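You operate a simulated robot arm through the tools that you are given. There is no shell and no other tool. Be economical: measure what you need, move in short steps, check, and stop when the job is done.

You run a simulated robot arm. Do the job below in one go: nothing can be reset, and whatever is moved stays where it is left.

TASK
Switch the air from the blue branch to the black, at 7 bar.
Fine: shut the blue valve and bleed it to zero, open the black valve, set the line gauge by the regulator; the other branch valves stay shut.

The check looks at the end state, three seconds after you hand in, the way a careful person would. Anything else that was tipped, shoved, dropped, spilled or broken makes it a failure.

THE ROBOT
A 7-joint arm with a two-finger parallel gripper, fixed in place. Base frame: the origin is at the foot of the arm, x ahead of it, y to its left, z up. Lengths are in mm, angles in rad, forces in N, time in s.
With the tool pointing down near the work surface it reaches from about 240 to 680 mm from the base axis. Its first joint turns from -1.152 to 1.152 rad. Payload 2.4 kg.
The TCP is the grasp point between the finger pads, 30 mm short of the fingertips. In the tool frame z runs along the fingers and y along their closing line. The gripper opens to 94 mm. The fingers are 28 mm wide and 10 mm thick; the gripper's body (50 by 96 mm) begins 55 mm behind the TCP.
Orientation is that of the tool frame in the base frame, as [roll, pitch, yaw] about the fixed x, y, z axes, in that order (R = Rz(yaw) Ry(pitch) Rx(roll)). With the fingers straight down and closing along the base's y, the tool's x points along the base's -x, its y along +y and its z along -z.

THE INTERFACE
- The arm moves only by the tool arm_command. Its argument "targets" is a list that holds one entry, the list of rows, each a list of 7 numbers: the gripper command, from -1 (shut) to 1 (fully open), values between in proportion, then the shift along the base's x, y, z in mm, then the turn, a rotation vector about the base's x, y, z in rad. In form: [[[claw, dx, dy, dz, rx, ry, rz], ...]]. A call has 1 to 20 rows; each row is the pose to reach, as a shift and turn from the pose commanded when the call began. A row lasts 0.2 s, in which the tool goes at most 50 mm and 0.15 rad; a call with a longer step from one row to the next is refused whole, and so is a gripper value outside its range. A pose out of reach is approached as far as the arm can. The call stops where the force on the tool passes 40 N (or 10 N more than at its start, if that is more) or the arm is blocked; 0.2 s more then pass. Each finger travels about 153 mm/s and halts on what it meets, pressing with about 29 N; the grip force reading is that of the motor and also rises with nothing between the fingers. The clock runs only during rows and for 0.2 s after the last one: add rows that repeat a pose to give the fingers time. The reply holds the time, the measured pose of the TCP, the force on the tool along the base axes, the opening and the grip force, in the units named above and with some noise, with the torque about the TCP (base axes, N m) and any sound that the robot's microphone picked up.
- Cameras (640 x 400 px; columns grow to the right, rows downward): "scene" is fixed at [43.4, 475.3, 1452.4]; the picture's right is [-0.69, -0.72, 0.00], its down [-0.35, 0.33, -0.88] and it looks along [0.63, -0.61, -0.48] (base axes); focal length 248 px, centre (320, 200). "wrist" rides on the gripper at [76, 14, -102] in the tool frame; the picture's right is [-0.18, 0.98, 0.00], its down [-0.75, -0.14, -0.64] and it looks along [-0.63, -0.12, 0.77] (tool axes); focal length 243 px, centre (320, 200). There is no depth. A picture from a camera that has moved, and an enlarged one, comes with that camera's place and axes in the base frame and with its lens.
- grab_frame(camera): a new picture of that camera. The clock stands still meanwhile.
- enlarge(camera, box): a new picture of the part [left, top, right, bottom] of that camera's present view, enlarged. The clock stands still meanwhile.
- finish_job(): hands the job in; it is judged then, once.

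Work in short steps. Places have to be worked out from the pictures, the camera data and where the tool is seen: move nearer, look again, correct. Check each grasp and each placing, and mend what went wrong. You have 120 turns and 64 pictures in all, those below and enlarged ones among them. Open the gripper and draw the arm clear of the work before you hand the job in, unless the task says otherwise; then end with one line.

The tools are called after "Emit:" as name(argument=value, ...) on one line, values as JSON. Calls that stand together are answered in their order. arm_command: Moves the arm, as the interface text tells. Its arguments: {"type":"object","properties":{"targets":{"type":"array","items":{"type":"array","items":{"type":"array","items":{"type":"number"}}}}},"required":["targets"]} The other tools are called the same way: grab_frame (camera) takes a picture; enlarge (camera, box) takes an enlarged picture of a part of a camera's view; finish_job () hands the job in.

At the start:

```text
time_s: 0.0
position: [341.1, -74.8, 1299.3]
ee_rot: [-3.141, 0.001, 3.141]
ft_force: [0.0, 0.0, -0.9]
wrist_torque: [0.01, 0.0, 0.02]
gripper_width: 94.1
gripper_force: 0.0
```

scene: 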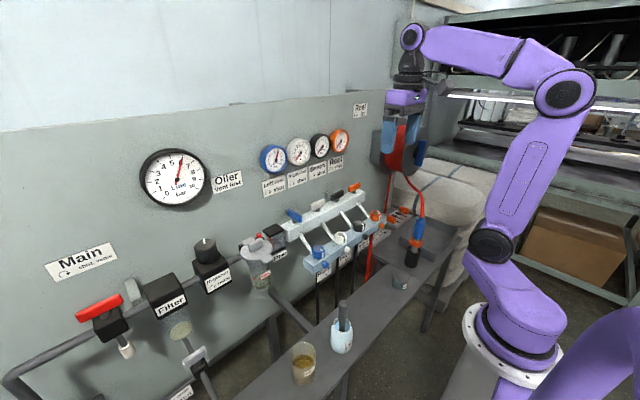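
wrist: 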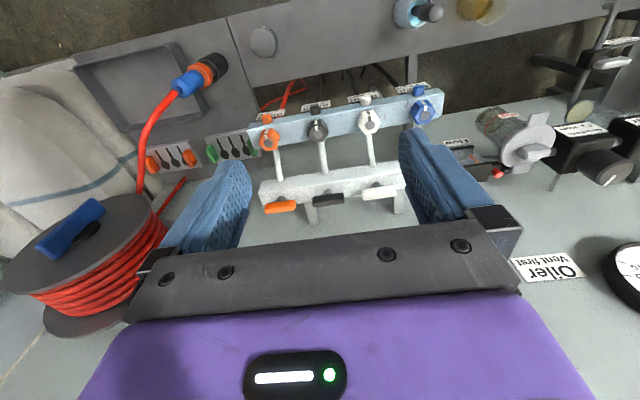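

The manifold with four branches is ahead of the arm; I start with enlarged views of the gauges, manifold and labels.

Emit:
enlarge(camera="scene", box=[230, 120, 390, 220])

Emit:
enlarge(camera="scene", box=[240, 175, 420, 295])

Emit:
enlarge(camera="scene", box=[40, 140, 280, 300])

Emit:
enlarge(camera="wrist", box=[230, 70, 470, 220])

```text
4.00 times, centred on (310, 170) of scene
camera zoom: at [43.4, 475.3, 1452.4], right [-0.69, -0.72, 0.0], down [-0.35, 0.33, -0.88], along [0.63, -0.61, -0.48], focal length 993 px, centre (360, 320)
```

zoom: 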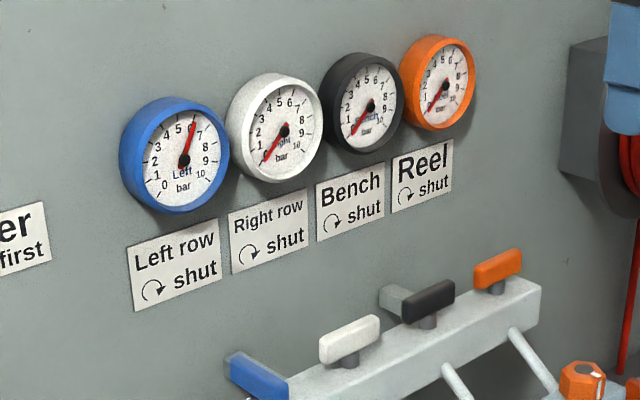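

```text
3.33 times, centred on (330, 235) of scene
camera zoom: at [43.4, 475.3, 1452.4], right [-0.69, -0.72, 0.0], down [-0.35, 0.33, -0.88], along [0.63, -0.61, -0.48], focal length 828 px, centre (287, 83)
```

zoom: 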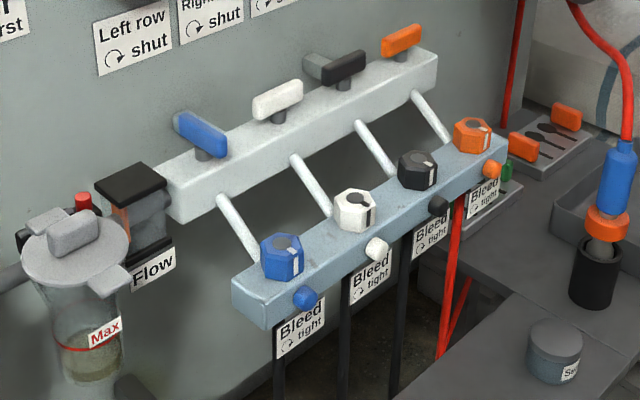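

```text
2.50 times, centred on (160, 220) of scene
camera zoom: at [43.4, 475.3, 1452.4], right [-0.69, -0.72, 0.0], down [-0.35, 0.33, -0.88], along [0.63, -0.61, -0.48], focal length 621 px, centre (720, 150)
```

zoom: 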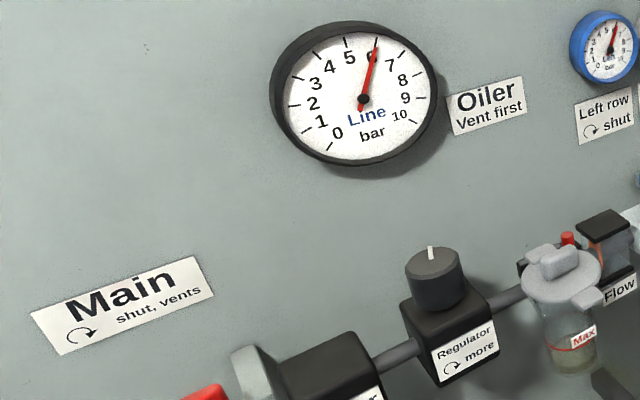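

```text
2.67 times, centred on (350, 145) of wrist
camera zoom: at [264.4, -60.1, 1402.3], right [0.18, 0.98, 0.0], down [0.75, -0.14, 0.64], along [0.63, -0.12, -0.77], focal length 647 px, centre (240, 347)
```

zoom: 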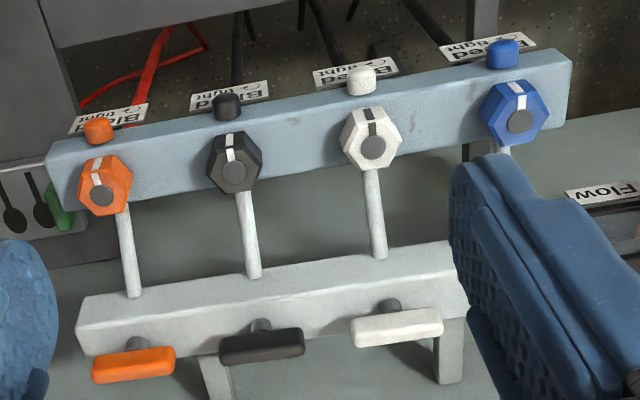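

The blue lever stands along its pipe (open), the others across (shut); by triangulation the black lever is near (552,-99,1053), the hex knobs near x=448, z=990, with about 90 mm between branches. I go left and a bit down to see the blue branch from closer.

Emit:
arm_command(targets=[[[1, 0, 40, -10, 0, 0, 0], [1, 0, 80, -40, 0, 0, 0], [1, 0, 120, -80, 0, 0, 0], [1, 0, 150, -100, 0, 0, 0], [1, 0, 150, -100, 0, 0, 0]]])

Emit:
grab_frame(camera="wrist")

```text
refused: row 3 steps farther than a row can; nothing moved
```

```text
57 pictures are left
camera wrist: at [264.4, -60.1, 1402.3], right [0.18, 0.98, 0.0], down [0.75, -0.14, 0.64], along [0.63, -0.12, -0.77], focal length 243 px, centre (320, 200)
```

wrist: 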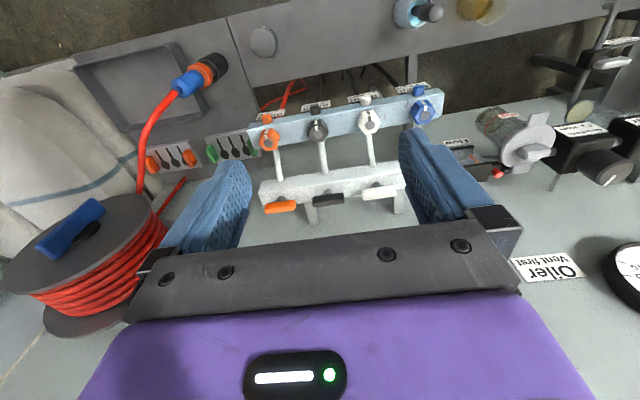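

The step was too long; same move with shorter rows.

Emit:
arm_command(targets=[[[1, 0, 38, -25, 0, 0, 0], [1, 0, 76, -50, 0, 0, 0], [1, 0, 114, -75, 0, 0, 0], [1, 0, 150, -100, 0, 0, 0], [1, 0, 150, -100, 0, 0, 0]]])

Emit:
grab_frame(camera="wrist")

```text
time_s: 1.2
position: [341.5, 74.9, 1198.6]
ee_rot: [-3.141, 0.001, 3.137]
ft_force: [0.1, -0.1, 0.7]
wrist_torque: [-0.02, 0.03, -0.01]
gripper_width: 93.8
gripper_force: 0.1
```

```text
56 pictures are left
camera wrist: at [263.3, 88.8, 1301.6], right [0.19, 0.98, 0.0], down [0.75, -0.14, 0.64], along [0.63, -0.12, -0.77], focal length 243 px, centre (320, 200)
```

wrist: 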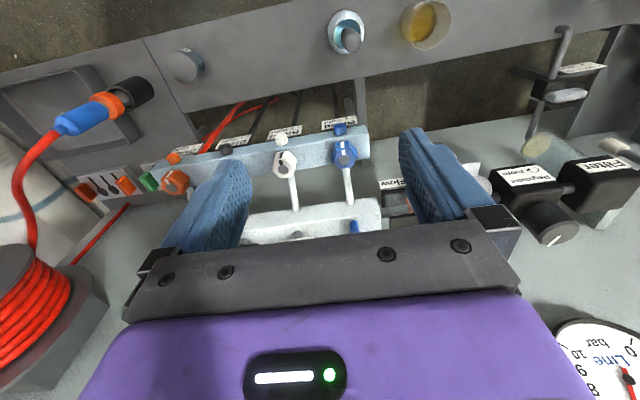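

Emit:
enlarge(camera="wrist", box=[230, 100, 420, 250])

Emit:
enlarge(camera="wrist", box=[440, 120, 640, 260])

```text
2.67 times, centred on (325, 175) of wrist
camera zoom: at [263.3, 88.8, 1301.6], right [0.19, 0.98, 0.0], down [0.75, -0.14, 0.64], along [0.63, -0.12, -0.77], focal length 647 px, centre (307, 267)
```

zoom: 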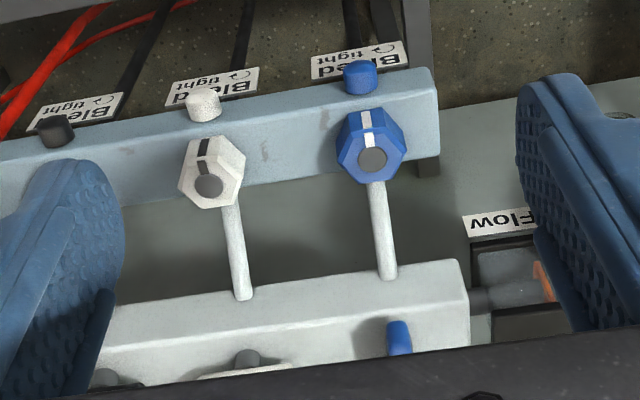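

```text
2.86 times, centred on (540, 190) of wrist
camera zoom: at [263.3, 88.8, 1301.6], right [0.19, 0.98, 0.0], down [0.75, -0.14, 0.64], along [0.63, -0.12, -0.77], focal length 693 px, centre (-309, 229)
```

zoom: 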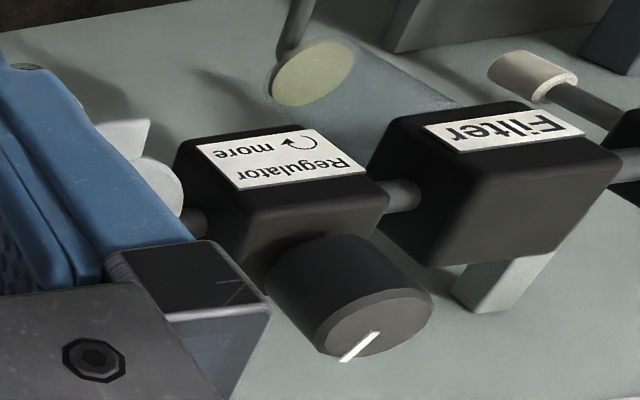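

Blue lever centre works out at about (552, 90, 1053), lying along x, and the hex bleed knobs sit at about (447, 90, 993). I move over the blue lever with the fingers half open.

Emit:
arm_command(targets=[[[0.5, 40, 3, -10, 0, 0, 0], [0.3, 80, 6, -25, 0, 0, 0], [0.1, 120, 9, -40, 0, 0, 0], [0.1, 160, 12, -55, 0, 0, 0], [0.1, 185, 14, -68, 0, 0, 0], [0.1, 210, 14.6, -78, 0, 0, 0], [0.1, 210, 14.6, -78, 0, 0, 0]]])

Emit:
grab_frame(camera="wrist")

Emit:
enlarge(camera="scene", box=[220, 120, 380, 240])

```text
time_s: 2.8
position: [553.2, 90.7, 1122.4]
ee_rot: [-3.141, 0.0, 3.141]
ft_force: [0.9, 0.2, 0.3]
wrist_torque: [0.0, -0.03, 0.03]
gripper_width: 51.7
gripper_force: 0.0
```

```text
53 pictures are left
camera wrist: at [477.0, 105.0, 1226.7], right [0.18, 0.98, 0.0], down [0.75, -0.14, 0.64], along [0.63, -0.12, -0.77], focal length 243 px, centre (320, 200)
```

wrist: 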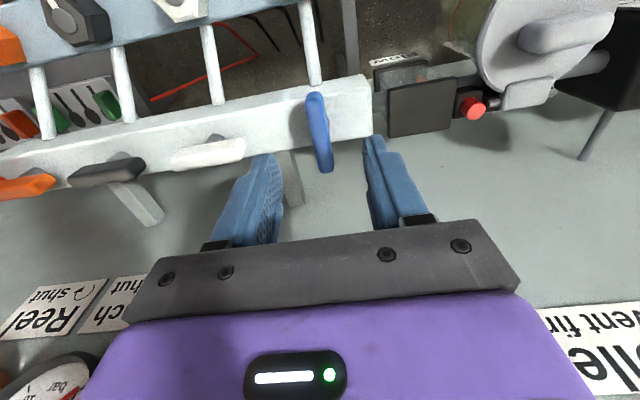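

```text
3.33 times, centred on (300, 180) of scene
camera zoom: at [43.4, 475.3, 1452.4], right [-0.69, -0.72, 0.0], down [-0.35, 0.33, -0.88], along [0.63, -0.61, -0.48], focal length 828 px, centre (387, 267)
```

zoom: 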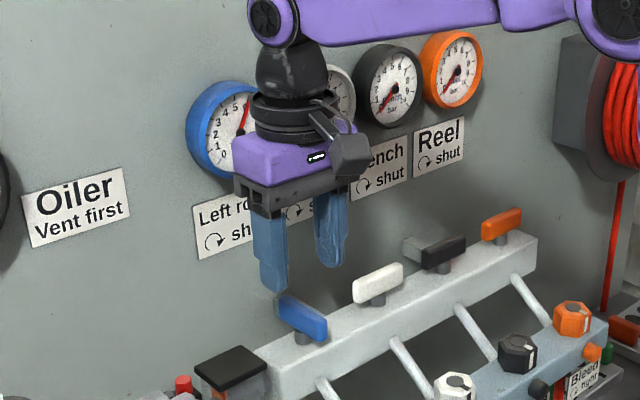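

Lever lies along x centred near (554, 91); the fingers straddle it. Descend 52 mm, then close.

Emit:
arm_command(targets=[[[0.1, 0, 0, -20, 0, 0, 0], [0.1, 0, 0, -40, 0, 0, 0], [0.1, 1, 0, -52, 0, 0, 0], [0.1, 1, 0, -52, 0, 0, 0], [-1, 1, 0, -52, 0, 0, 0], [-1, 1, 0, -52, 0, 0, 0]]])

Emit:
enlarge(camera="scene", box=[220, 120, 380, 240])

```text
time_s: 4.2
position: [554.7, 90.0, 1069.7]
ee_rot: [-3.14, 0.0, 3.139]
ft_force: [-1.8, -1.2, -1.1]
wrist_torque: [-0.02, -0.52, -0.02]
gripper_width: 12.9
gripper_force: 44.7
```

```text
3.33 times, centred on (300, 180) of scene
camera zoom: at [43.4, 475.2, 1452.5], right [-0.69, -0.72, 0.0], down [-0.35, 0.33, -0.88], along [0.63, -0.61, -0.48], focal length 828 px, centre (387, 267)
```

zoom: 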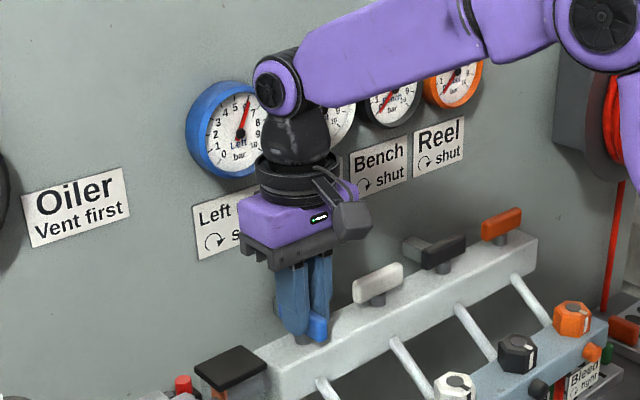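

The lever is held (12.9 mm). I turn it clockwise by a quarter turn.

Emit:
arm_command(targets=[[[-1, 0, 0, 0, 0, 0, -0.14], [-1, 0, 0, 0, 0, 0, -0.28], [-1, 0, 0, 0, 0, 0, -0.42], [-1, 0, 0, 0, 0, 0, -0.56], [-1, 0, 0, 0, 0, 0, -0.7], [-1, 0, 0, 0, 0, 0, -0.84], [-1, 0, 0, 0, 0, 0, -0.98], [-1, 0, 0, 0, 0, 0, -1.12], [-1, 0, 0, 0, 0, 0, -1.26], [-1, 0, 0, 0, 0, 0, -1.4], [-1, 0, 0, 0, 0, 0, -1.5], [-1, 0, 0, 0, 0, 0, -1.57], [-1, 0, 0, 0, 0, 0, -1.57]]])

Emit:
enlarge(camera="scene", box=[220, 120, 380, 240])

```text
time_s: 5.9
position: [556.5, 94.4, 1068.1]
ee_rot: [3.126, 0.005, 2.152]
ft_force: [9.8, 3.6, -4.8]
wrist_torque: [-0.16, 0.64, 0.05]
gripper_width: 13.0
gripper_force: 45.0
stopped in row 8: the force on the tool passed its limit at 41 N (the readings are from after the stop); the commanded pose is now the measured one
```

```text
3.33 times, centred on (300, 180) of scene
camera zoom: at [43.8, 475.4, 1452.4], right [-0.69, -0.72, 0.0], down [-0.35, 0.33, -0.88], along [0.63, -0.61, -0.48], focal length 828 px, centre (387, 267)
```

zoom: 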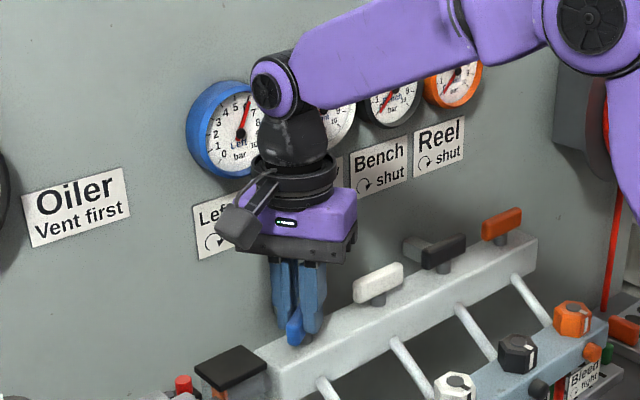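

Turned about 57° before the side force built up: the drift (+2,+4) means the pivot lies about 5 mm deeper (x≈560) than my grip. I go on with the arc corrected.

Emit:
arm_command(targets=[[[-1, 0.8, 0.3, 0, 0, 0, -0.14], [-1, 1.5, 0.5, 0, 0, 0, -0.28], [-1, 2.2, 0.7, 0, 0, 0, -0.42], [-1, 2.8, 0.8, 0, 0, 0, -0.54], [-1, 3, 0.8, 0, 0, 0, -0.59], [-1, 3, 0.8, 0, 0, 0, -0.59]]])

Emit:
enlarge(camera="scene", box=[220, 120, 380, 240])

```text
time_s: 7.3
position: [558.2, 96.0, 1069.0]
ee_rot: [3.125, 0.004, 1.562]
ft_force: [13.2, 12.2, 3.3]
wrist_torque: [-0.55, 0.53, 0.59]
gripper_width: 12.9
gripper_force: 44.7
```

```text
3.33 times, centred on (300, 180) of scene
camera zoom: at [43.7, 475.6, 1452.3], right [-0.69, -0.72, 0.0], down [-0.35, 0.33, -0.88], along [0.63, -0.61, -0.48], focal length 828 px, centre (387, 267)
```

zoom: 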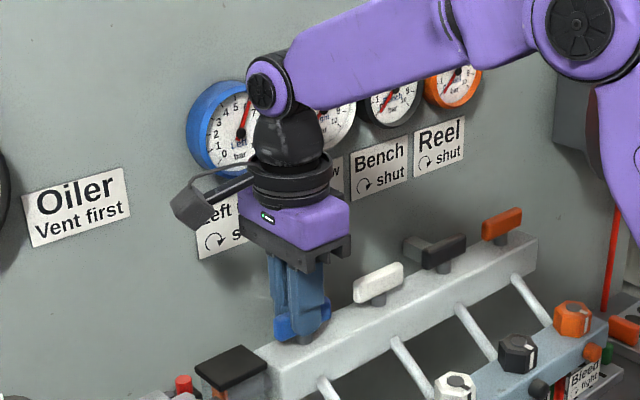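

A full quarter turn. I release and lift straight up to look at the lever.

Emit:
arm_command(targets=[[[-0.2, 0, 0, 0, 0, 0, 0], [-0.2, 0, 0, 0, 0, 0, 0], [-0.2, 0, 0, 30, 0, 0, 0], [-0.2, 0, 0, 70, 0, 0, 0], [-0.2, 0, 0, 70, 0, 0, 0]]])

Emit:
grab_frame(camera="wrist")

Emit:
enlarge(camera="scene", box=[220, 120, 380, 240])

```text
time_s: 8.5
position: [557.1, 96.1, 1136.3]
ee_rot: [3.129, 0.008, 1.559]
ft_force: [-0.2, 0.4, 0.2]
wrist_torque: [0.0, 0.01, 0.01]
gripper_width: 37.4
gripper_force: 0.0
```

```text
48 pictures are left
camera wrist: at [570.0, 172.3, 1239.5], right [0.98, -0.19, 0.01], down [-0.16, -0.75, 0.64], along [-0.11, -0.63, -0.77], focal length 243 px, centre (320, 200)
```

wrist: 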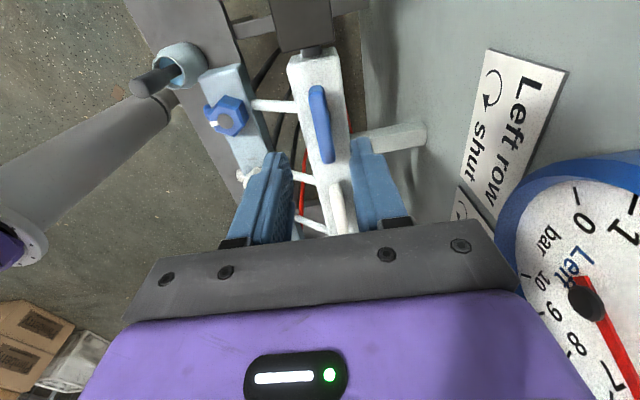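

```text
3.33 times, centred on (300, 180) of scene
camera zoom: at [43.4, 475.3, 1452.4], right [-0.69, -0.72, 0.0], down [-0.35, 0.33, -0.88], along [0.63, -0.61, -0.48], focal length 828 px, centre (387, 267)
```

zoom: 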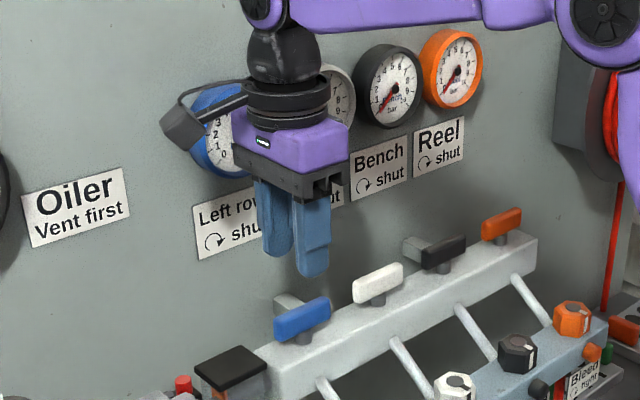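

Blue lever now lies along the rail like the other shut ones. Next is the blue hex knob: its flats lie about ±30° off y, so I move above it with the tool at yaw 2.62.

Emit:
arm_command(targets=[[[0.1, -20, -1, 0, 0, 0, 0.14], [0.1, -40, -2, 0, 0, 0, 0.28], [0.1, -60, -3, 0, 0, 0, 0.42], [0.1, -80, -4, -10, 0, 0, 0.56], [0.1, -100, -5, -20, 0, 0, 0.7], [0.1, -110, -5.6, -36, 0, 0, 0.84], [0.1, -110, -5.6, -56, 0, 0, 0.98], [0.1, -110, -5.6, -70, 0, 0, 1.06], [0.1, -110, -5.6, -70, 0, 0, 1.06]]])

Emit:
grab_frame(camera="wrist")

Emit:
enlarge(camera="scene", box=[220, 120, 380, 280])

```text
time_s: 10.5
position: [449.0, 87.9, 1069.7]
ee_rot: [3.126, 0.005, 2.622]
ft_force: [0.4, 0.6, 0.1]
wrist_torque: [0.04, 0.02, 0.02]
gripper_width: 51.7
gripper_force: 0.1
```

```text
46 pictures are left
camera wrist: at [386.4, 137.4, 1172.4], right [0.65, 0.76, 0.01], down [0.58, -0.5, 0.64], along [0.5, -0.41, -0.77], focal length 243 px, centre (320, 200)
```

wrist: 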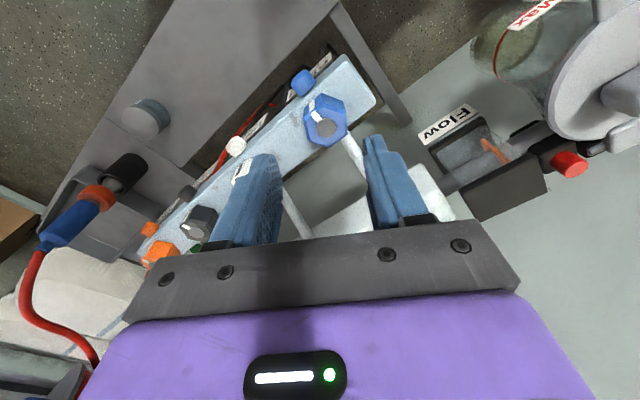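

```text
2.50 times, centred on (300, 200) of scene
camera zoom: at [43.4, 475.3, 1452.4], right [-0.69, -0.72, 0.0], down [-0.35, 0.33, -0.88], along [0.63, -0.61, -0.48], focal length 621 px, centre (370, 200)
```

zoom: 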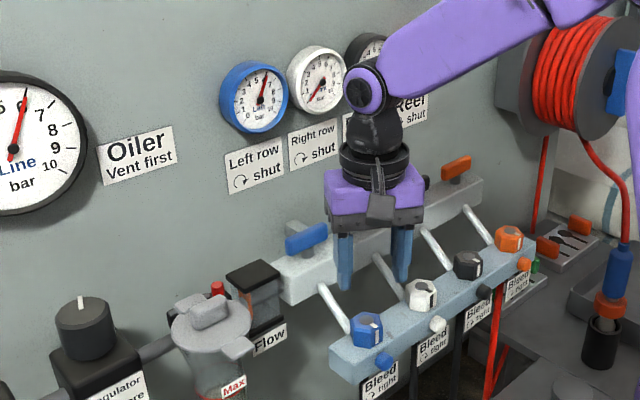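

The knob top lies about 6 mm to the right of the tool axis, so I shift (+3,+3) and descend to z≈1004, then look.

Emit:
arm_command(targets=[[[0.1, 3, 3, -20, 0, 0, 0], [0.1, 3, 3, -40, 0, 0, 0], [0.1, 3, 3, -55, 0, 0, 0], [0.1, 3, 3, -66, 0, 0, 0], [0.1, 3, 3, -66, 0, 0, 0]]])

Emit:
grab_frame(camera="wrist")

Emit:
enlarge(camera="scene", box=[270, 190, 370, 290])

```text
time_s: 11.7
position: [451.2, 92.1, 1003.0]
ee_rot: [3.126, 0.006, 2.619]
ft_force: [-0.2, -0.1, 0.3]
wrist_torque: [0.01, 0.0, 0.0]
gripper_width: 51.7
gripper_force: 0.1
```

```text
44 pictures are left
camera wrist: at [389.5, 141.4, 1105.7], right [0.65, 0.76, 0.01], down [0.58, -0.5, 0.64], along [0.5, -0.41, -0.77], focal length 243 px, centre (320, 200)
```

wrist: 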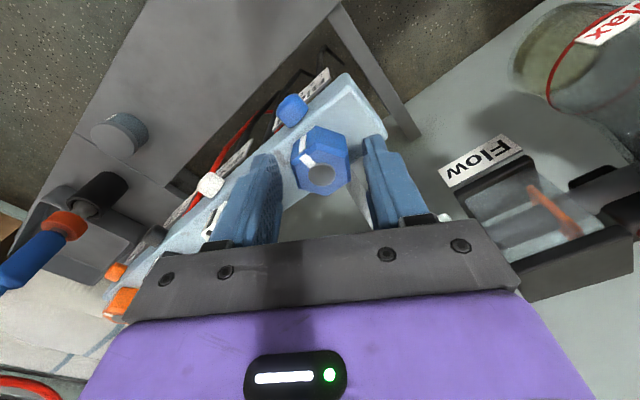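

```text
4.00 times, centred on (320, 240) of scene
camera zoom: at [43.4, 475.3, 1452.4], right [-0.69, -0.72, 0.0], down [-0.35, 0.33, -0.88], along [0.63, -0.61, -0.48], focal length 993 px, centre (320, 40)
```

zoom: 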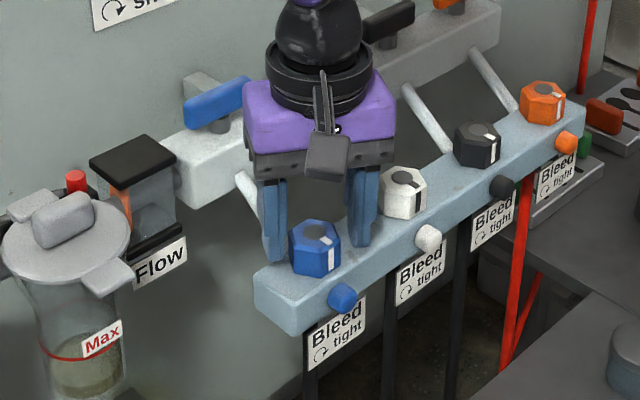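

Knob is centred between the fingers, its top near z=988. I close and turn counter-clockwise by 60°.

Emit:
arm_command(targets=[[[-1, 0, 0, -3, 0, 0, 0], [-1, 0, 0, -3, 0, 0, 0], [-1, 0, 0, -3, 0, 0, 0.14], [-1, 0, 0, -3, 0, 0, 0.28], [-1, 0, 0, -3, 0, 0, 0.42], [-1, 0, 0, -3, 0, 0, 0.56], [-1, 0, 0, -3, 0, 0, 0.7], [-1, 0, 0, -3, 0, 0, 0.84], [-1, 0, 0, -3, 0, 0, 0.98], [-1, 0, 0, -3, 0, 0, 1.05], [-1, 0, 0, -3, 0, 0, 1.05]]])

Emit:
enlarge(camera="scene", box=[230, 130, 390, 290])

```text
time_s: 14.1
position: [453.2, 86.9, 1001.0]
ee_rot: [3.129, 0.006, -2.615]
ft_force: [2.8, -29.4, -15.1]
wrist_torque: [-1.2, 0.01, -0.5]
gripper_width: 34.5
gripper_force: 44.9
```

```text
2.50 times, centred on (310, 210) of scene
camera zoom: at [43.7, 474.5, 1452.7], right [-0.69, -0.72, 0.0], down [-0.35, 0.33, -0.88], along [0.63, -0.61, -0.48], focal length 621 px, centre (345, 175)
```

zoom: 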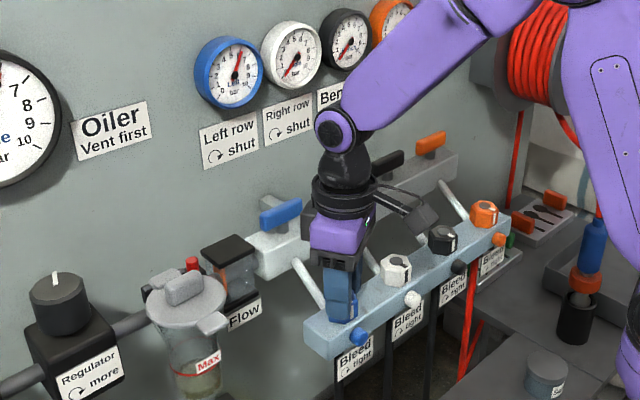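

Gauge seems unchanged and there is side force; I check the gauge and knob mark before doing more, releasing first.

Emit:
arm_command(targets=[[[0.1, 0, 0, 0, 0, 0, 0], [0.1, 0, 0, 0, 0, 0, 0], [0.1, 0, 0, 25, 0, 0, 0], [0.1, 0, 0, 50, 0, 0, 0], [0.1, 0, 0, 50, 0, 0, 0]]])

Emit:
grab_frame(camera="wrist")

Emit:
enlarge(camera="scene", box=[270, 135, 390, 285])

```text
time_s: 15.3
position: [451.3, 89.5, 1051.3]
ee_rot: [3.129, 0.004, -2.611]
ft_force: [0.1, -0.4, 0.2]
wrist_torque: [-0.01, 0.01, 0.01]
gripper_width: 51.6
gripper_force: 0.1
```

```text
41 pictures are left
camera wrist: at [378.3, 62.8, 1154.7], right [-0.34, 0.94, 0.01], down [0.72, 0.25, 0.64], along [0.6, 0.23, -0.77], focal length 243 px, centre (320, 200)
```

wrist: 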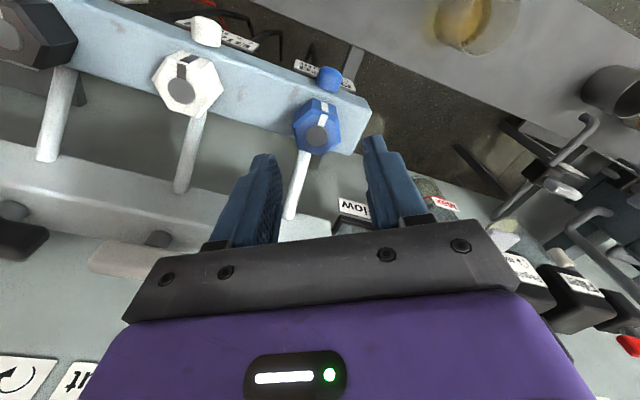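

```text
2.67 times, centred on (330, 210) of scene
camera zoom: at [43.4, 475.3, 1452.4], right [-0.69, -0.72, 0.0], down [-0.35, 0.33, -0.88], along [0.63, -0.61, -0.48], focal length 662 px, centre (293, 173)
```

zoom: 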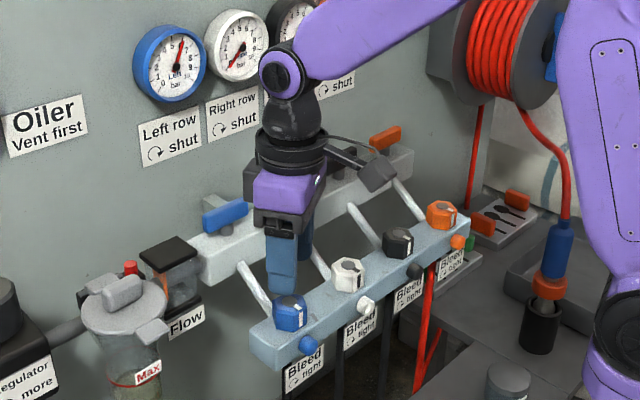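

The knob mark did not move relative to its neighbours, so the fingers slipped round the hex. I look closely at the knob and the small front stub to find out which is the bleed screw.

Emit:
enlarge(camera="wrist", box=[270, 50, 390, 170])

Emit:
enlarge(camera="scene", box=[300, 215, 380, 285])

```text
3.33 times, centred on (330, 110) of wrist
camera zoom: at [378.3, 62.8, 1154.7], right [-0.34, 0.94, 0.01], down [0.72, 0.25, 0.64], along [0.6, 0.23, -0.77], focal length 809 px, centre (287, 500)
```

zoom: 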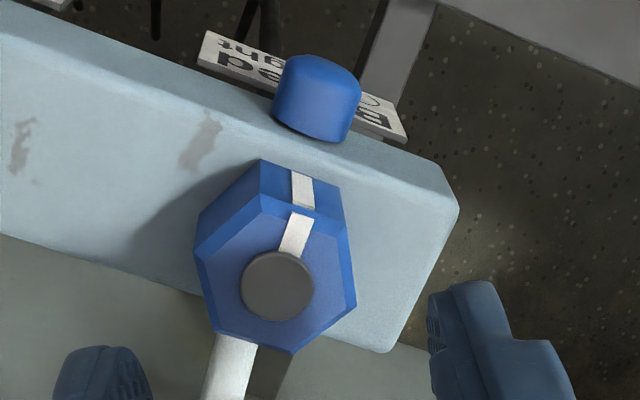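

```text
5.71 times, centred on (340, 250) of scene
camera zoom: at [43.4, 475.3, 1452.4], right [-0.69, -0.72, 0.0], down [-0.35, 0.33, -0.88], along [0.63, -0.61, -0.48], focal length 1419 px, centre (206, -86)
```

zoom: 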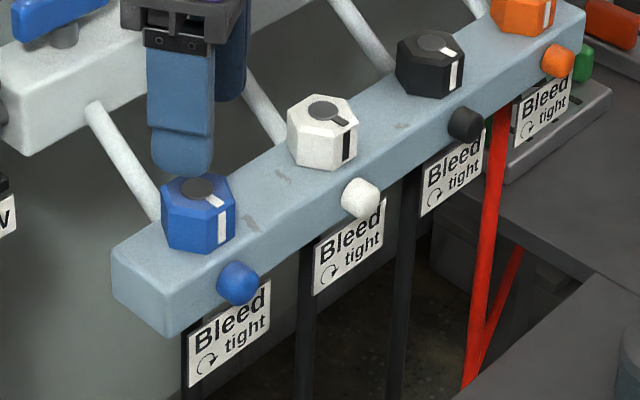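

The hex across flats (~35 mm) matches the 34.5 mm reading, so the fingers may have ridden over the hex. I regrip deeper here and turn just a little to read the torque.

Emit:
arm_command(targets=[[[0.1, 1, 2, -30, 0, 0, 0], [0.1, 1, 2, -53, 0, 0, 0], [0.1, 1, 2, -53, 0, 0, 0], [-1, 1, 2, -53, 0, 0, 0], [-1, 1, 2, -53, 0, 0, 0], [-1, 1, 2, -53, 0, 0, 0]]])

Emit:
arm_command(targets=[[[-1, 0, 0, 0, 0, 0, 0.1], [-1, 0, 0, 0, 0, 0, 0.2], [-1, 0, 0, 0, 0, 0, 0.2]]])

```text
time_s: 16.7
position: [454.7, 88.5, 997.3]
ee_rot: [3.129, 0.006, -2.614]
ft_force: [11.3, -16.5, -13.3]
wrist_torque: [-0.65, -1.59, -0.1]
gripper_width: 34.5
gripper_force: 44.2
```

```text
time_s: 17.5
position: [452.4, 87.0, 997.2]
ee_rot: [3.126, -0.001, -2.42]
ft_force: [5.0, -30.8, -13.6]
wrist_torque: [-1.59, -0.14, -1.38]
gripper_width: 37.4
gripper_force: 44.5
```

The fingers are prised open (37.4) with 1.4 N·m and a persistent sideways load, so I was off-centre. I open, go back to the −30° grip with the centre corrected, and read the load before turning.

Emit:
arm_command(targets=[[[0.2, 0, 0, 0, 0, 0, 0], [0.2, 0, 0, 0, 0, 0, 0], [0.2, 0, 0, 0, 0, 0, -0.14], [0.2, 0, 0, 0, 0, 0, -0.28], [0.2, 0, 0, 0, 0, 0, -0.42], [0.2, 0, 0, 0, 0, 0, -0.56], [0.2, 0, 0, 0, 0, 0, -0.7], [0.2, 0, 0, 0, 0, 0, -0.84], [0.2, 0, 0, 0, 0, 0, -0.98], [0.2, 0, 0, 0, 0, 0, -1.12], [0.2, 0, 0, 0, 0, 0, -1.25], [0.2, 0, 0, 0, 0, 0, -1.25]]])

Emit:
enlarge(camera="wrist", box=[220, 90, 420, 250])

```text
time_s: 20.1
position: [452.9, 94.7, 997.8]
ee_rot: [3.128, 0.005, 2.619]
ft_force: [-0.4, -0.3, 0.6]
wrist_torque: [0.01, 0.01, -0.02]
gripper_width: 56.3
gripper_force: 0.0
```

```text
2.50 times, centred on (320, 170) of wrist
camera zoom: at [392.0, 143.8, 1101.8], right [0.65, 0.76, 0.01], down [0.58, -0.51, 0.64], along [0.5, -0.41, -0.77], focal length 606 px, centre (320, 275)
```

zoom: 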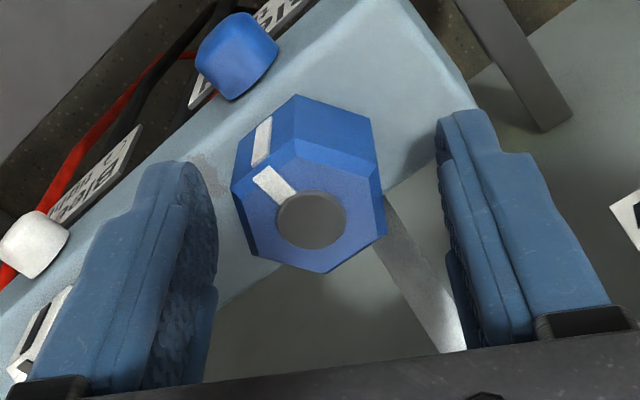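

Combining this view with the earlier side loads, the knob centre is about (+3,−3) from the tool. I shift there, 3 mm lower, and grip.

Emit:
arm_command(targets=[[[0.2, 3, -3, -3, 0, 0, 0], [0.2, 3, -3, -3, 0, 0, 0], [-1, 3, -3, -3, 0, 0, 0], [-1, 3, -3, -3, 0, 0, 0], [-1, 3, -3, -3, 0, 0, 0]]])

Emit:
arm_command(targets=[[[-1, 0, 0, 0, 0, 0, 0.08], [-1, 0, 0, 0, 0, 0, 0.16], [-1, 0, 0, 0, 0, 0, 0.25], [-1, 0, 0, 0, 0, 0, 0.25]]])

```text
time_s: 21.3
position: [454.6, 89.4, 995.6]
ee_rot: [3.13, 0.004, 2.621]
ft_force: [-5.0, -13.4, 6.6]
wrist_torque: [-1.14, 0.91, 0.0]
gripper_width: 34.8
gripper_force: 45.0
```

```text
time_s: 22.3
position: [454.0, 90.6, 994.7]
ee_rot: [3.132, -0.002, 2.869]
ft_force: [-17.3, -19.6, 6.4]
wrist_torque: [-1.01, 0.62, -1.36]
gripper_width: 38.1
gripper_force: 44.0
```

The hex resists again at 1.4 N·m (pads prised to 38 mm) with its mark unmoved, so it isn't turning; the bleed screw is more likely the small front stub, which the "Bleed" label is right beside. I release, rise, and look at the stub from above and in front.

Emit:
arm_command(targets=[[[0.2, 0, 0, 0, 0, 0, 0], [0.2, 0, 0, 0, 0, 0, 0], [0.2, 0, 0, 30, 0, 0, 0], [0.2, 0, 0, 65, 0, 0, 0.1], [0.2, -30, 0, 65, 0, 0, 0.2], [0.2, -60, 0, 65, 0, 0, 0.27], [0.2, -80, 0, 40, 0, 0, 0.27], [0.2, -80, 0, 40, 0, 0, 0.27]]])

Emit:
enlarge(camera="wrist", box=[200, 50, 440, 200])

```text
time_s: 24.1
position: [373.9, 90.6, 1036.5]
ee_rot: [3.126, 0.002, 3.141]
ft_force: [-0.9, -0.2, -0.1]
wrist_torque: [-0.03, -0.03, 0.03]
gripper_width: 56.3
gripper_force: 0.1
```

```text
2.67 times, centred on (320, 125) of wrist
camera zoom: at [296.7, 104.5, 1139.9], right [0.18, 0.98, 0.01], down [0.75, -0.15, 0.64], along [0.63, -0.11, -0.77], focal length 647 px, centre (320, 400)
```

zoom: 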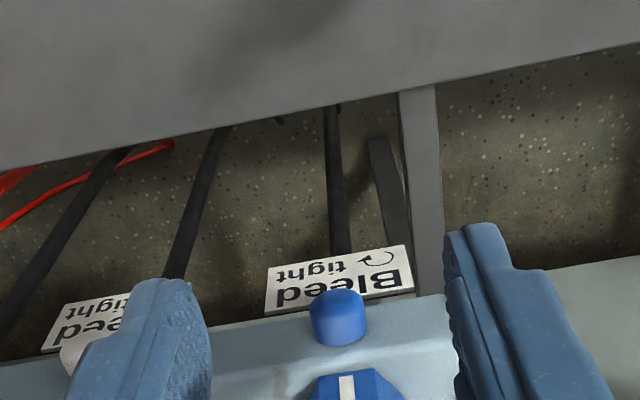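

The stub is a plain round cap at about (422, 90, 942), axis along x. I'll grip it from above with the tool leaning +0.35 rad about x, pads just ahead of the rail face, to then roll it counter-clockwise as seen from the front.

Emit:
arm_command(targets=[[[0.0, 20, -1, 0, 0, 0, 0], [0.0, 37, -1, -30, 0, 0, 0], [0.0, 37, -1, -55, 0, 0, 0], [0.0, 37, -1, -72, 0, 0, 0], [0.0, 37, -4, -72, 0.15, 0, 0], [0.0, 37, -7, -73, 0.3, 0, 0], [0.0, 37, -8, -73.5, 0.35, 0, 0], [0.0, 37, -8, -73.5, 0.35, 0, 0]]])

Emit:
grab_frame(camera="wrist")

Emit:
enlarge(camera="scene", box=[270, 130, 390, 290])

```text
time_s: 25.9
position: [412.9, 83.2, 962.0]
ee_rot: [2.777, 0.004, 3.137]
ft_force: [-0.5, -0.4, -0.7]
wrist_torque: [0.01, -0.02, 0.03]
gripper_width: 47.2
gripper_force: 0.0
```

```text
35 pictures are left
camera wrist: at [335.3, 60.0, 1063.1], right [0.19, 0.92, 0.35], down [0.75, -0.36, 0.55], along [0.63, 0.16, -0.76], focal length 243 px, centre (320, 200)
```

wrist: 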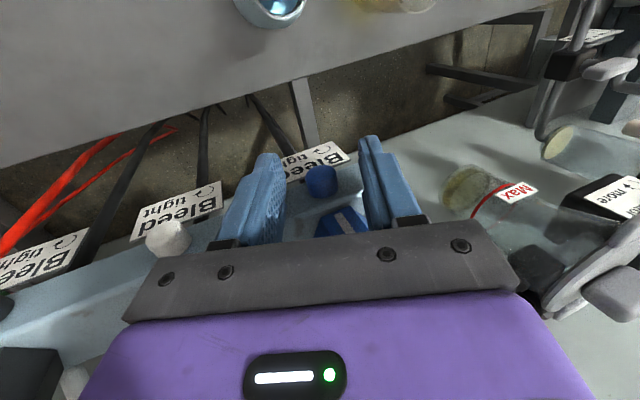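

```text
2.50 times, centred on (330, 210) of scene
camera zoom: at [43.4, 475.2, 1452.4], right [-0.69, -0.72, 0.0], down [-0.35, 0.33, -0.88], along [0.63, -0.61, -0.48], focal length 621 px, centre (295, 175)
```

zoom: 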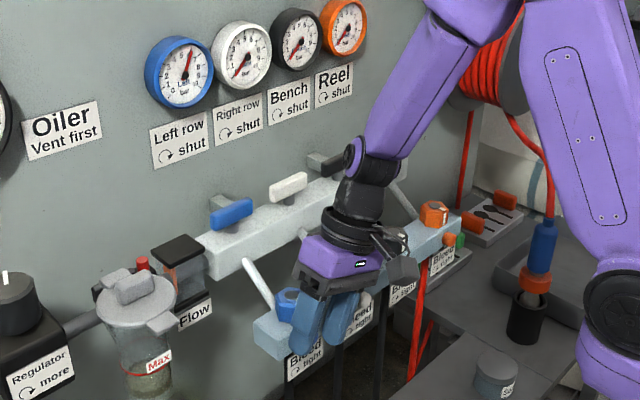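

The stub sits between the pads. I close and read.

Emit:
arm_command(targets=[[[-1, 0, 0, 0, 0, 0, 0], [-1, 0, 0, 0, 0, 0, 0], [-1, 0, 0, 0, 0, 0, 0]]])

Emit:
arm_command(targets=[[[-1, 0, 1.4, 0.4, -0.075, 0, 0], [-1, 0, 2.9, 0.8, -0.15, 0, 0], [-1, 0, 4.4, 1.0, -0.225, 0, 0], [-1, 0, 5.9, 1.2, -0.3, 0, 0], [-1, 0, 5.9, 1.2, -0.3, 0, 0]]])

Emit:
enlarge(camera="scene", box=[270, 130, 390, 290])

```text
time_s: 26.7
position: [412.5, 82.4, 960.2]
ee_rot: [2.777, 0.003, 3.138]
ft_force: [-0.1, -9.3, -8.1]
wrist_torque: [-0.23, 0.11, -0.11]
gripper_width: 15.7
gripper_force: 45.4
```

```text
time_s: 27.9
position: [411.6, 88.4, 962.3]
ee_rot: [3.078, 0.006, 3.14]
ft_force: [1.7, -5.2, -3.3]
wrist_torque: [-0.08, 0.02, -0.08]
gripper_width: 15.9
gripper_force: 45.3
```

```text
2.50 times, centred on (330, 210) of scene
camera zoom: at [43.4, 475.2, 1452.5], right [-0.69, -0.72, 0.0], down [-0.35, 0.33, -0.88], along [0.63, -0.61, -0.48], focal length 621 px, centre (295, 175)
```

zoom: 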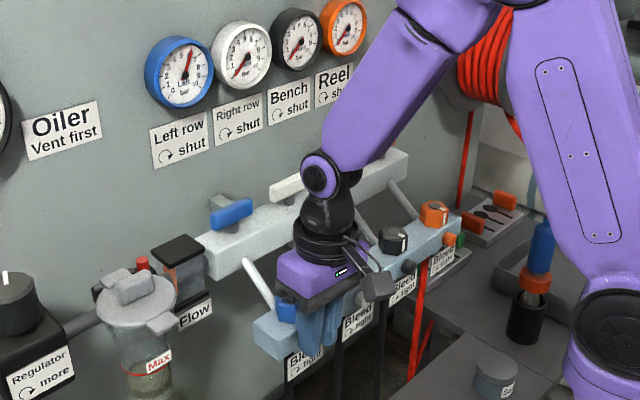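

It rolls with little torque. I go on rolling to −0.5 rad and watch for sound and the blue gauge.

Emit:
arm_command(targets=[[[-1, 0, 3, -0.1, -0.15, 0, 0], [-1, 0, 5.9, -0.6, -0.3, 0, 0], [-1, 0, 8.7, -1.6, -0.45, 0, 0], [-1, 0, 11, -2.7, -0.58, 0, 0], [-1, 0, 11, -2.7, -0.58, 0, 0], [-1, 0, 11, -2.7, -0.58, 0, 0]]])

Emit:
enlarge(camera="scene", box=[270, 130, 390, 290])

```text
time_s: 29.3
position: [412.2, 101.0, 959.3]
ee_rot: [-2.625, 0.006, -3.139]
ft_force: [-1.2, 4.4, -2.6]
wrist_torque: [0.06, 0.02, 0.09]
gripper_width: 17.2
gripper_force: 45.4
```

```text
2.50 times, centred on (330, 210) of scene
camera zoom: at [43.4, 475.4, 1452.4], right [-0.69, -0.72, 0.0], down [-0.35, 0.33, -0.88], along [0.63, -0.61, -0.48], focal length 621 px, centre (295, 175)
```

zoom: 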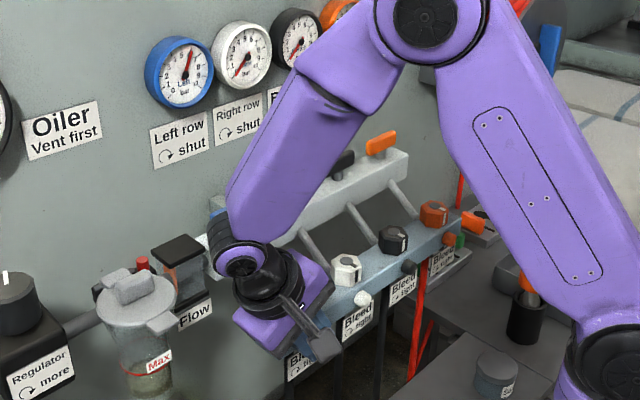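

Gauge still at about 6 and no sound. I enlarge the bleed labels to read the arrow's sense before trying more.

Emit:
enlarge(camera="scene", box=[325, 220, 375, 270])

Emit:
enlarge(camera="scene", box=[262, 140, 322, 200])

```text
8.00 times, centred on (350, 245) of scene
camera zoom: at [43.4, 475.4, 1452.4], right [-0.69, -0.72, 0.0], down [-0.35, 0.33, -0.88], along [0.63, -0.61, -0.48], focal length 1987 px, centre (80, -160)
```

zoom: 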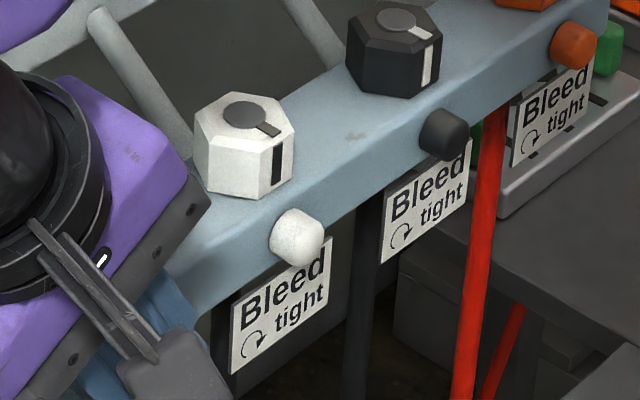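

```text
6.67 times, centred on (292, 170) of scene
camera zoom: at [43.4, 475.4, 1452.4], right [-0.69, -0.72, 0.0], down [-0.35, 0.33, -0.88], along [0.63, -0.61, -0.48], focal length 1656 px, centre (507, 400)
```

zoom: 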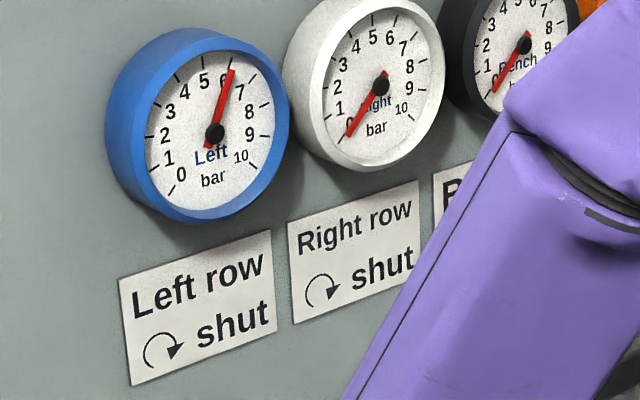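

The arrow says clockwise = tight. The stub followed my roll with practically zero torque about its own axis (a fixed stub would have dragged), so it seems to be a free screw needing more turn. I ratchet: open, roll back, grip, roll again.

Emit:
arm_command(targets=[[[-0.3, 0, 0, 0, 0, 0, 0], [-0.3, 0, 0, 0, 0, 0, 0], [-0.3, 0, -2.6, 1.2, 0.146, 0, 0], [-0.3, 0, -5.5, 2.1, 0.296, 0, 0], [-0.3, 0, -8.5, 2.5, 0.446, 0, 0], [-0.3, 0, -11.5, 2.5, 0.596, 0, 0], [-0.3, 0, -14.4, 2.1, 0.746, 0, 0], [-0.3, 0, -17.3, 1.2, 0.896, 0, 0], [-0.3, 0, -17.3, 1.2, 0.896, 0, 0], [-1, 0, -17.3, 1.2, 0.896, 0, 0], [-1, 0, -17.3, 1.2, 0.896, 0, 0], [-1, 0, -14.4, 2.1, 0.746, 0, 0], [-1, 0, -11.5, 2.5, 0.596, 0, 0], [-1, 0, -8.5, 2.5, 0.446, 0, 0], [-1, 0, -5.5, 2.1, 0.296, 0, 0], [-1, 0, -2.6, 1.2, 0.146, 0, 0], [-1, 0, 0, 0, 0, 0, 0], [-1, 0, 0, 0, 0, 0, 0]]])

Emit:
enlarge(camera="scene", box=[262, 140, 322, 200])

Emit:
grab_frame(camera="wrist")

```text
time_s: 33.1
position: [414.4, 101.2, 960.2]
ee_rot: [-2.626, 0.005, -3.138]
ft_force: [-1.1, 2.5, -6.0]
wrist_torque: [0.09, -0.06, 0.08]
gripper_width: 17.5
gripper_force: 44.8
```

```text
6.67 times, centred on (292, 170) of scene
camera zoom: at [43.4, 475.4, 1452.4], right [-0.69, -0.72, 0.0], down [-0.35, 0.33, -0.88], along [0.63, -0.61, -0.48], focal length 1656 px, centre (507, 400)
```

zoom: 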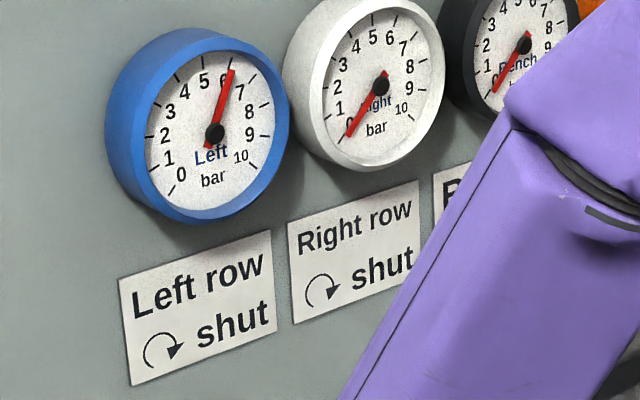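

```text
28 pictures are left
camera wrist: at [335.3, 164.6, 1043.1], right [0.18, 0.86, -0.48], down [0.75, 0.2, 0.63], along [0.64, -0.48, -0.6], focal length 243 px, centre (320, 200)
```

wrist: 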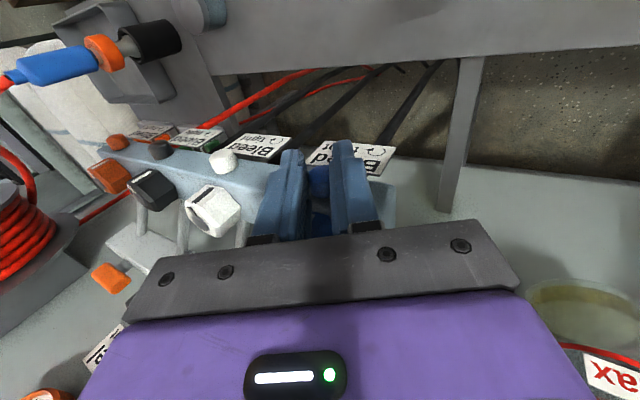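

Gauge unmoved after about 100° in total. The screw may need more, so I repeat the ratchet stroke, watching for a hiss.

Emit:
arm_command(targets=[[[-0.3, 0, 0, 0, 0, 0, 0], [-0.3, 0, 0, 0, 0, 0, 0], [-0.3, 0, -2.6, 1.2, 0.146, 0, 0], [-0.3, 0, -5.5, 2.1, 0.296, 0, 0], [-0.3, 0, -8.5, 2.5, 0.446, 0, 0], [-0.3, 0, -11.5, 2.5, 0.596, 0, 0], [-0.3, 0, -14.4, 2.1, 0.746, 0, 0], [-0.3, 0, -17.3, 1.2, 0.896, 0, 0], [-0.3, 0, -17.3, 1.2, 0.896, 0, 0], [-1, 0, -17.3, 1.2, 0.896, 0, 0], [-1, 0, -17.3, 1.2, 0.896, 0, 0]]])

Emit:
arm_command(targets=[[[-1, 0, 2.9, 0.9, -0.146, 0, 0], [-1, 0, 5.8, 1.3, -0.296, 0, 0]]])

Emit:
arm_command(targets=[[[-1, 0, 2.9, 0, -0.15, 0, 0], [-1, 0, 5.8, -0.4, -0.3, 0, 0]]])

Emit:
arm_command(targets=[[[-1, 0, 2.9, -0.8, -0.15, 0, 0], [-1, 0, 5.6, -2.1, -0.3, 0, 0]]])

```text
time_s: 35.5
position: [412.8, 81.5, 962.2]
ee_rot: [2.761, 0.004, 3.137]
ft_force: [-1.1, -2.0, -0.6]
wrist_torque: [-0.02, 0.03, -0.05]
gripper_width: 16.0
gripper_force: 45.2
```

```text
time_s: 36.1
position: [412.5, 86.6, 963.1]
ee_rot: [3.057, 0.004, -3.141]
ft_force: [0.2, -2.6, -2.7]
wrist_torque: [0.03, 0.32, 0.06]
gripper_width: 17.2
gripper_force: 45.0
```

```text
time_s: 36.7
position: [412.4, 94.9, 961.7]
ee_rot: [-2.926, 0.004, -3.139]
ft_force: [-0.8, 4.6, -2.6]
wrist_torque: [0.25, 0.4, 0.02]
gripper_width: 17.4
gripper_force: 45.5
```

```text
time_s: 37.3
position: [412.3, 100.3, 960.3]
ee_rot: [-2.626, 0.006, -3.14]
ft_force: [-0.4, 11.9, -5.8]
wrist_torque: [0.44, 0.17, 0.1]
gripper_width: 17.5
gripper_force: 45.1
```

Now a small drag of about 0.15 N·m appears, so it may be slipping on a fixed stub. I release, back off, and compare the blue stub and hex with the white ones.

Emit:
arm_command(targets=[[[0.0, 0, 0, 0, 0, 0, 0], [0.0, 0, 0, 0, 0, 0, 0], [0.0, -20, -3, 10, 0.15, 0, 0], [0.0, -45, -6, 20, 0.3, 0, 0], [0.0, -70, -10, 40, 0.44, 0, 0], [0.0, -90, -15, 70, 0.516, 0, 0], [0.0, -100, -40, 90, 0.516, 0, 0], [0.0, -100, -40, 90, 0.516, 0, 0]]])

Emit:
enlarge(camera="wrist", box=[220, 80, 420, 205])

Emit:
enlarge(camera="scene", box=[295, 215, 375, 285])

```text
time_s: 39.1
position: [313.7, 58.6, 1050.4]
ee_rot: [3.141, 0.004, 3.139]
ft_force: [-0.3, 0.3, -0.1]
wrist_torque: [0.01, -0.04, -0.01]
gripper_width: 47.2
gripper_force: 0.0
```

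```text
3.20 times, centred on (320, 142) of wrist
camera zoom: at [235.9, 73.4, 1152.7], right [0.18, 0.98, 0.0], down [0.75, -0.14, 0.64], along [0.63, -0.12, -0.76], focal length 776 px, centre (320, 384)
```

zoom: 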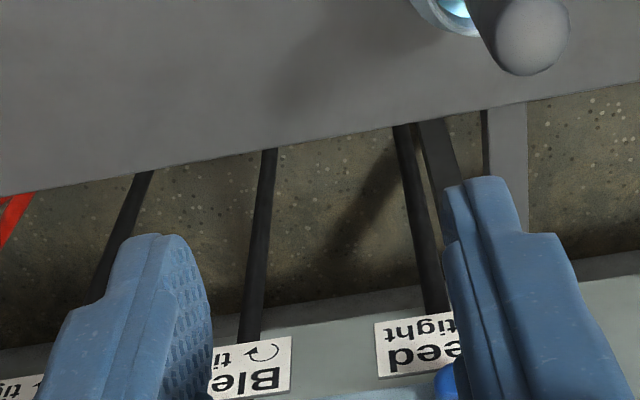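

```text
5.71 times, centred on (335, 250) of scene
camera zoom: at [43.4, 475.2, 1452.4], right [-0.69, -0.72, 0.0], down [-0.35, 0.33, -0.88], along [0.63, -0.61, -0.48], focal length 1419 px, centre (234, -86)
```

zoom: 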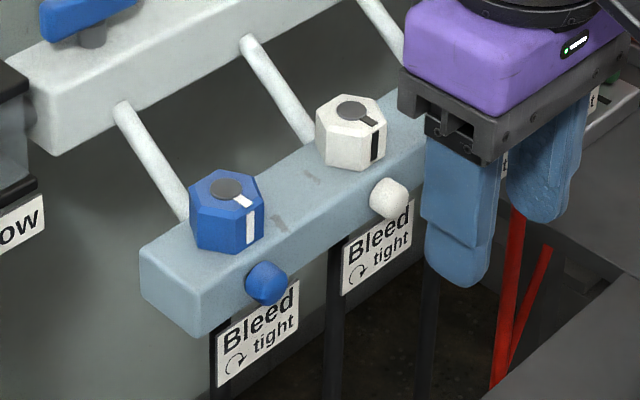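

The blue stub looks faceted now, differently from before. A stronger zoom on the blue and white stubs.

Emit:
enlarge(camera="scene", box=[328, 240, 368, 270])

```text
13.33 times, centred on (348, 255) of scene
camera zoom: at [43.4, 475.2, 1452.4], right [-0.69, -0.72, 0.0], down [-0.35, 0.33, -0.88], along [0.63, -0.61, -0.48], focal length 3311 px, centre (-53, -533)
```

zoom: 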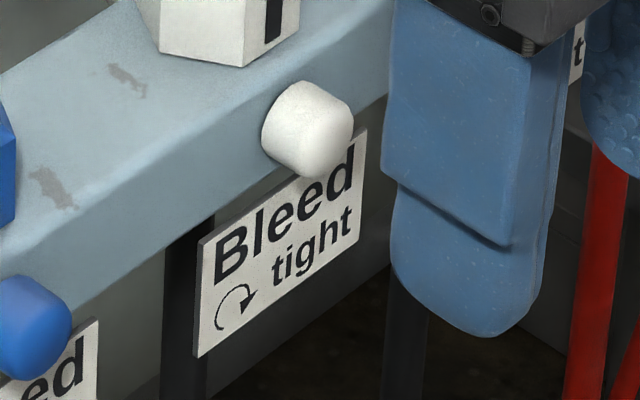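

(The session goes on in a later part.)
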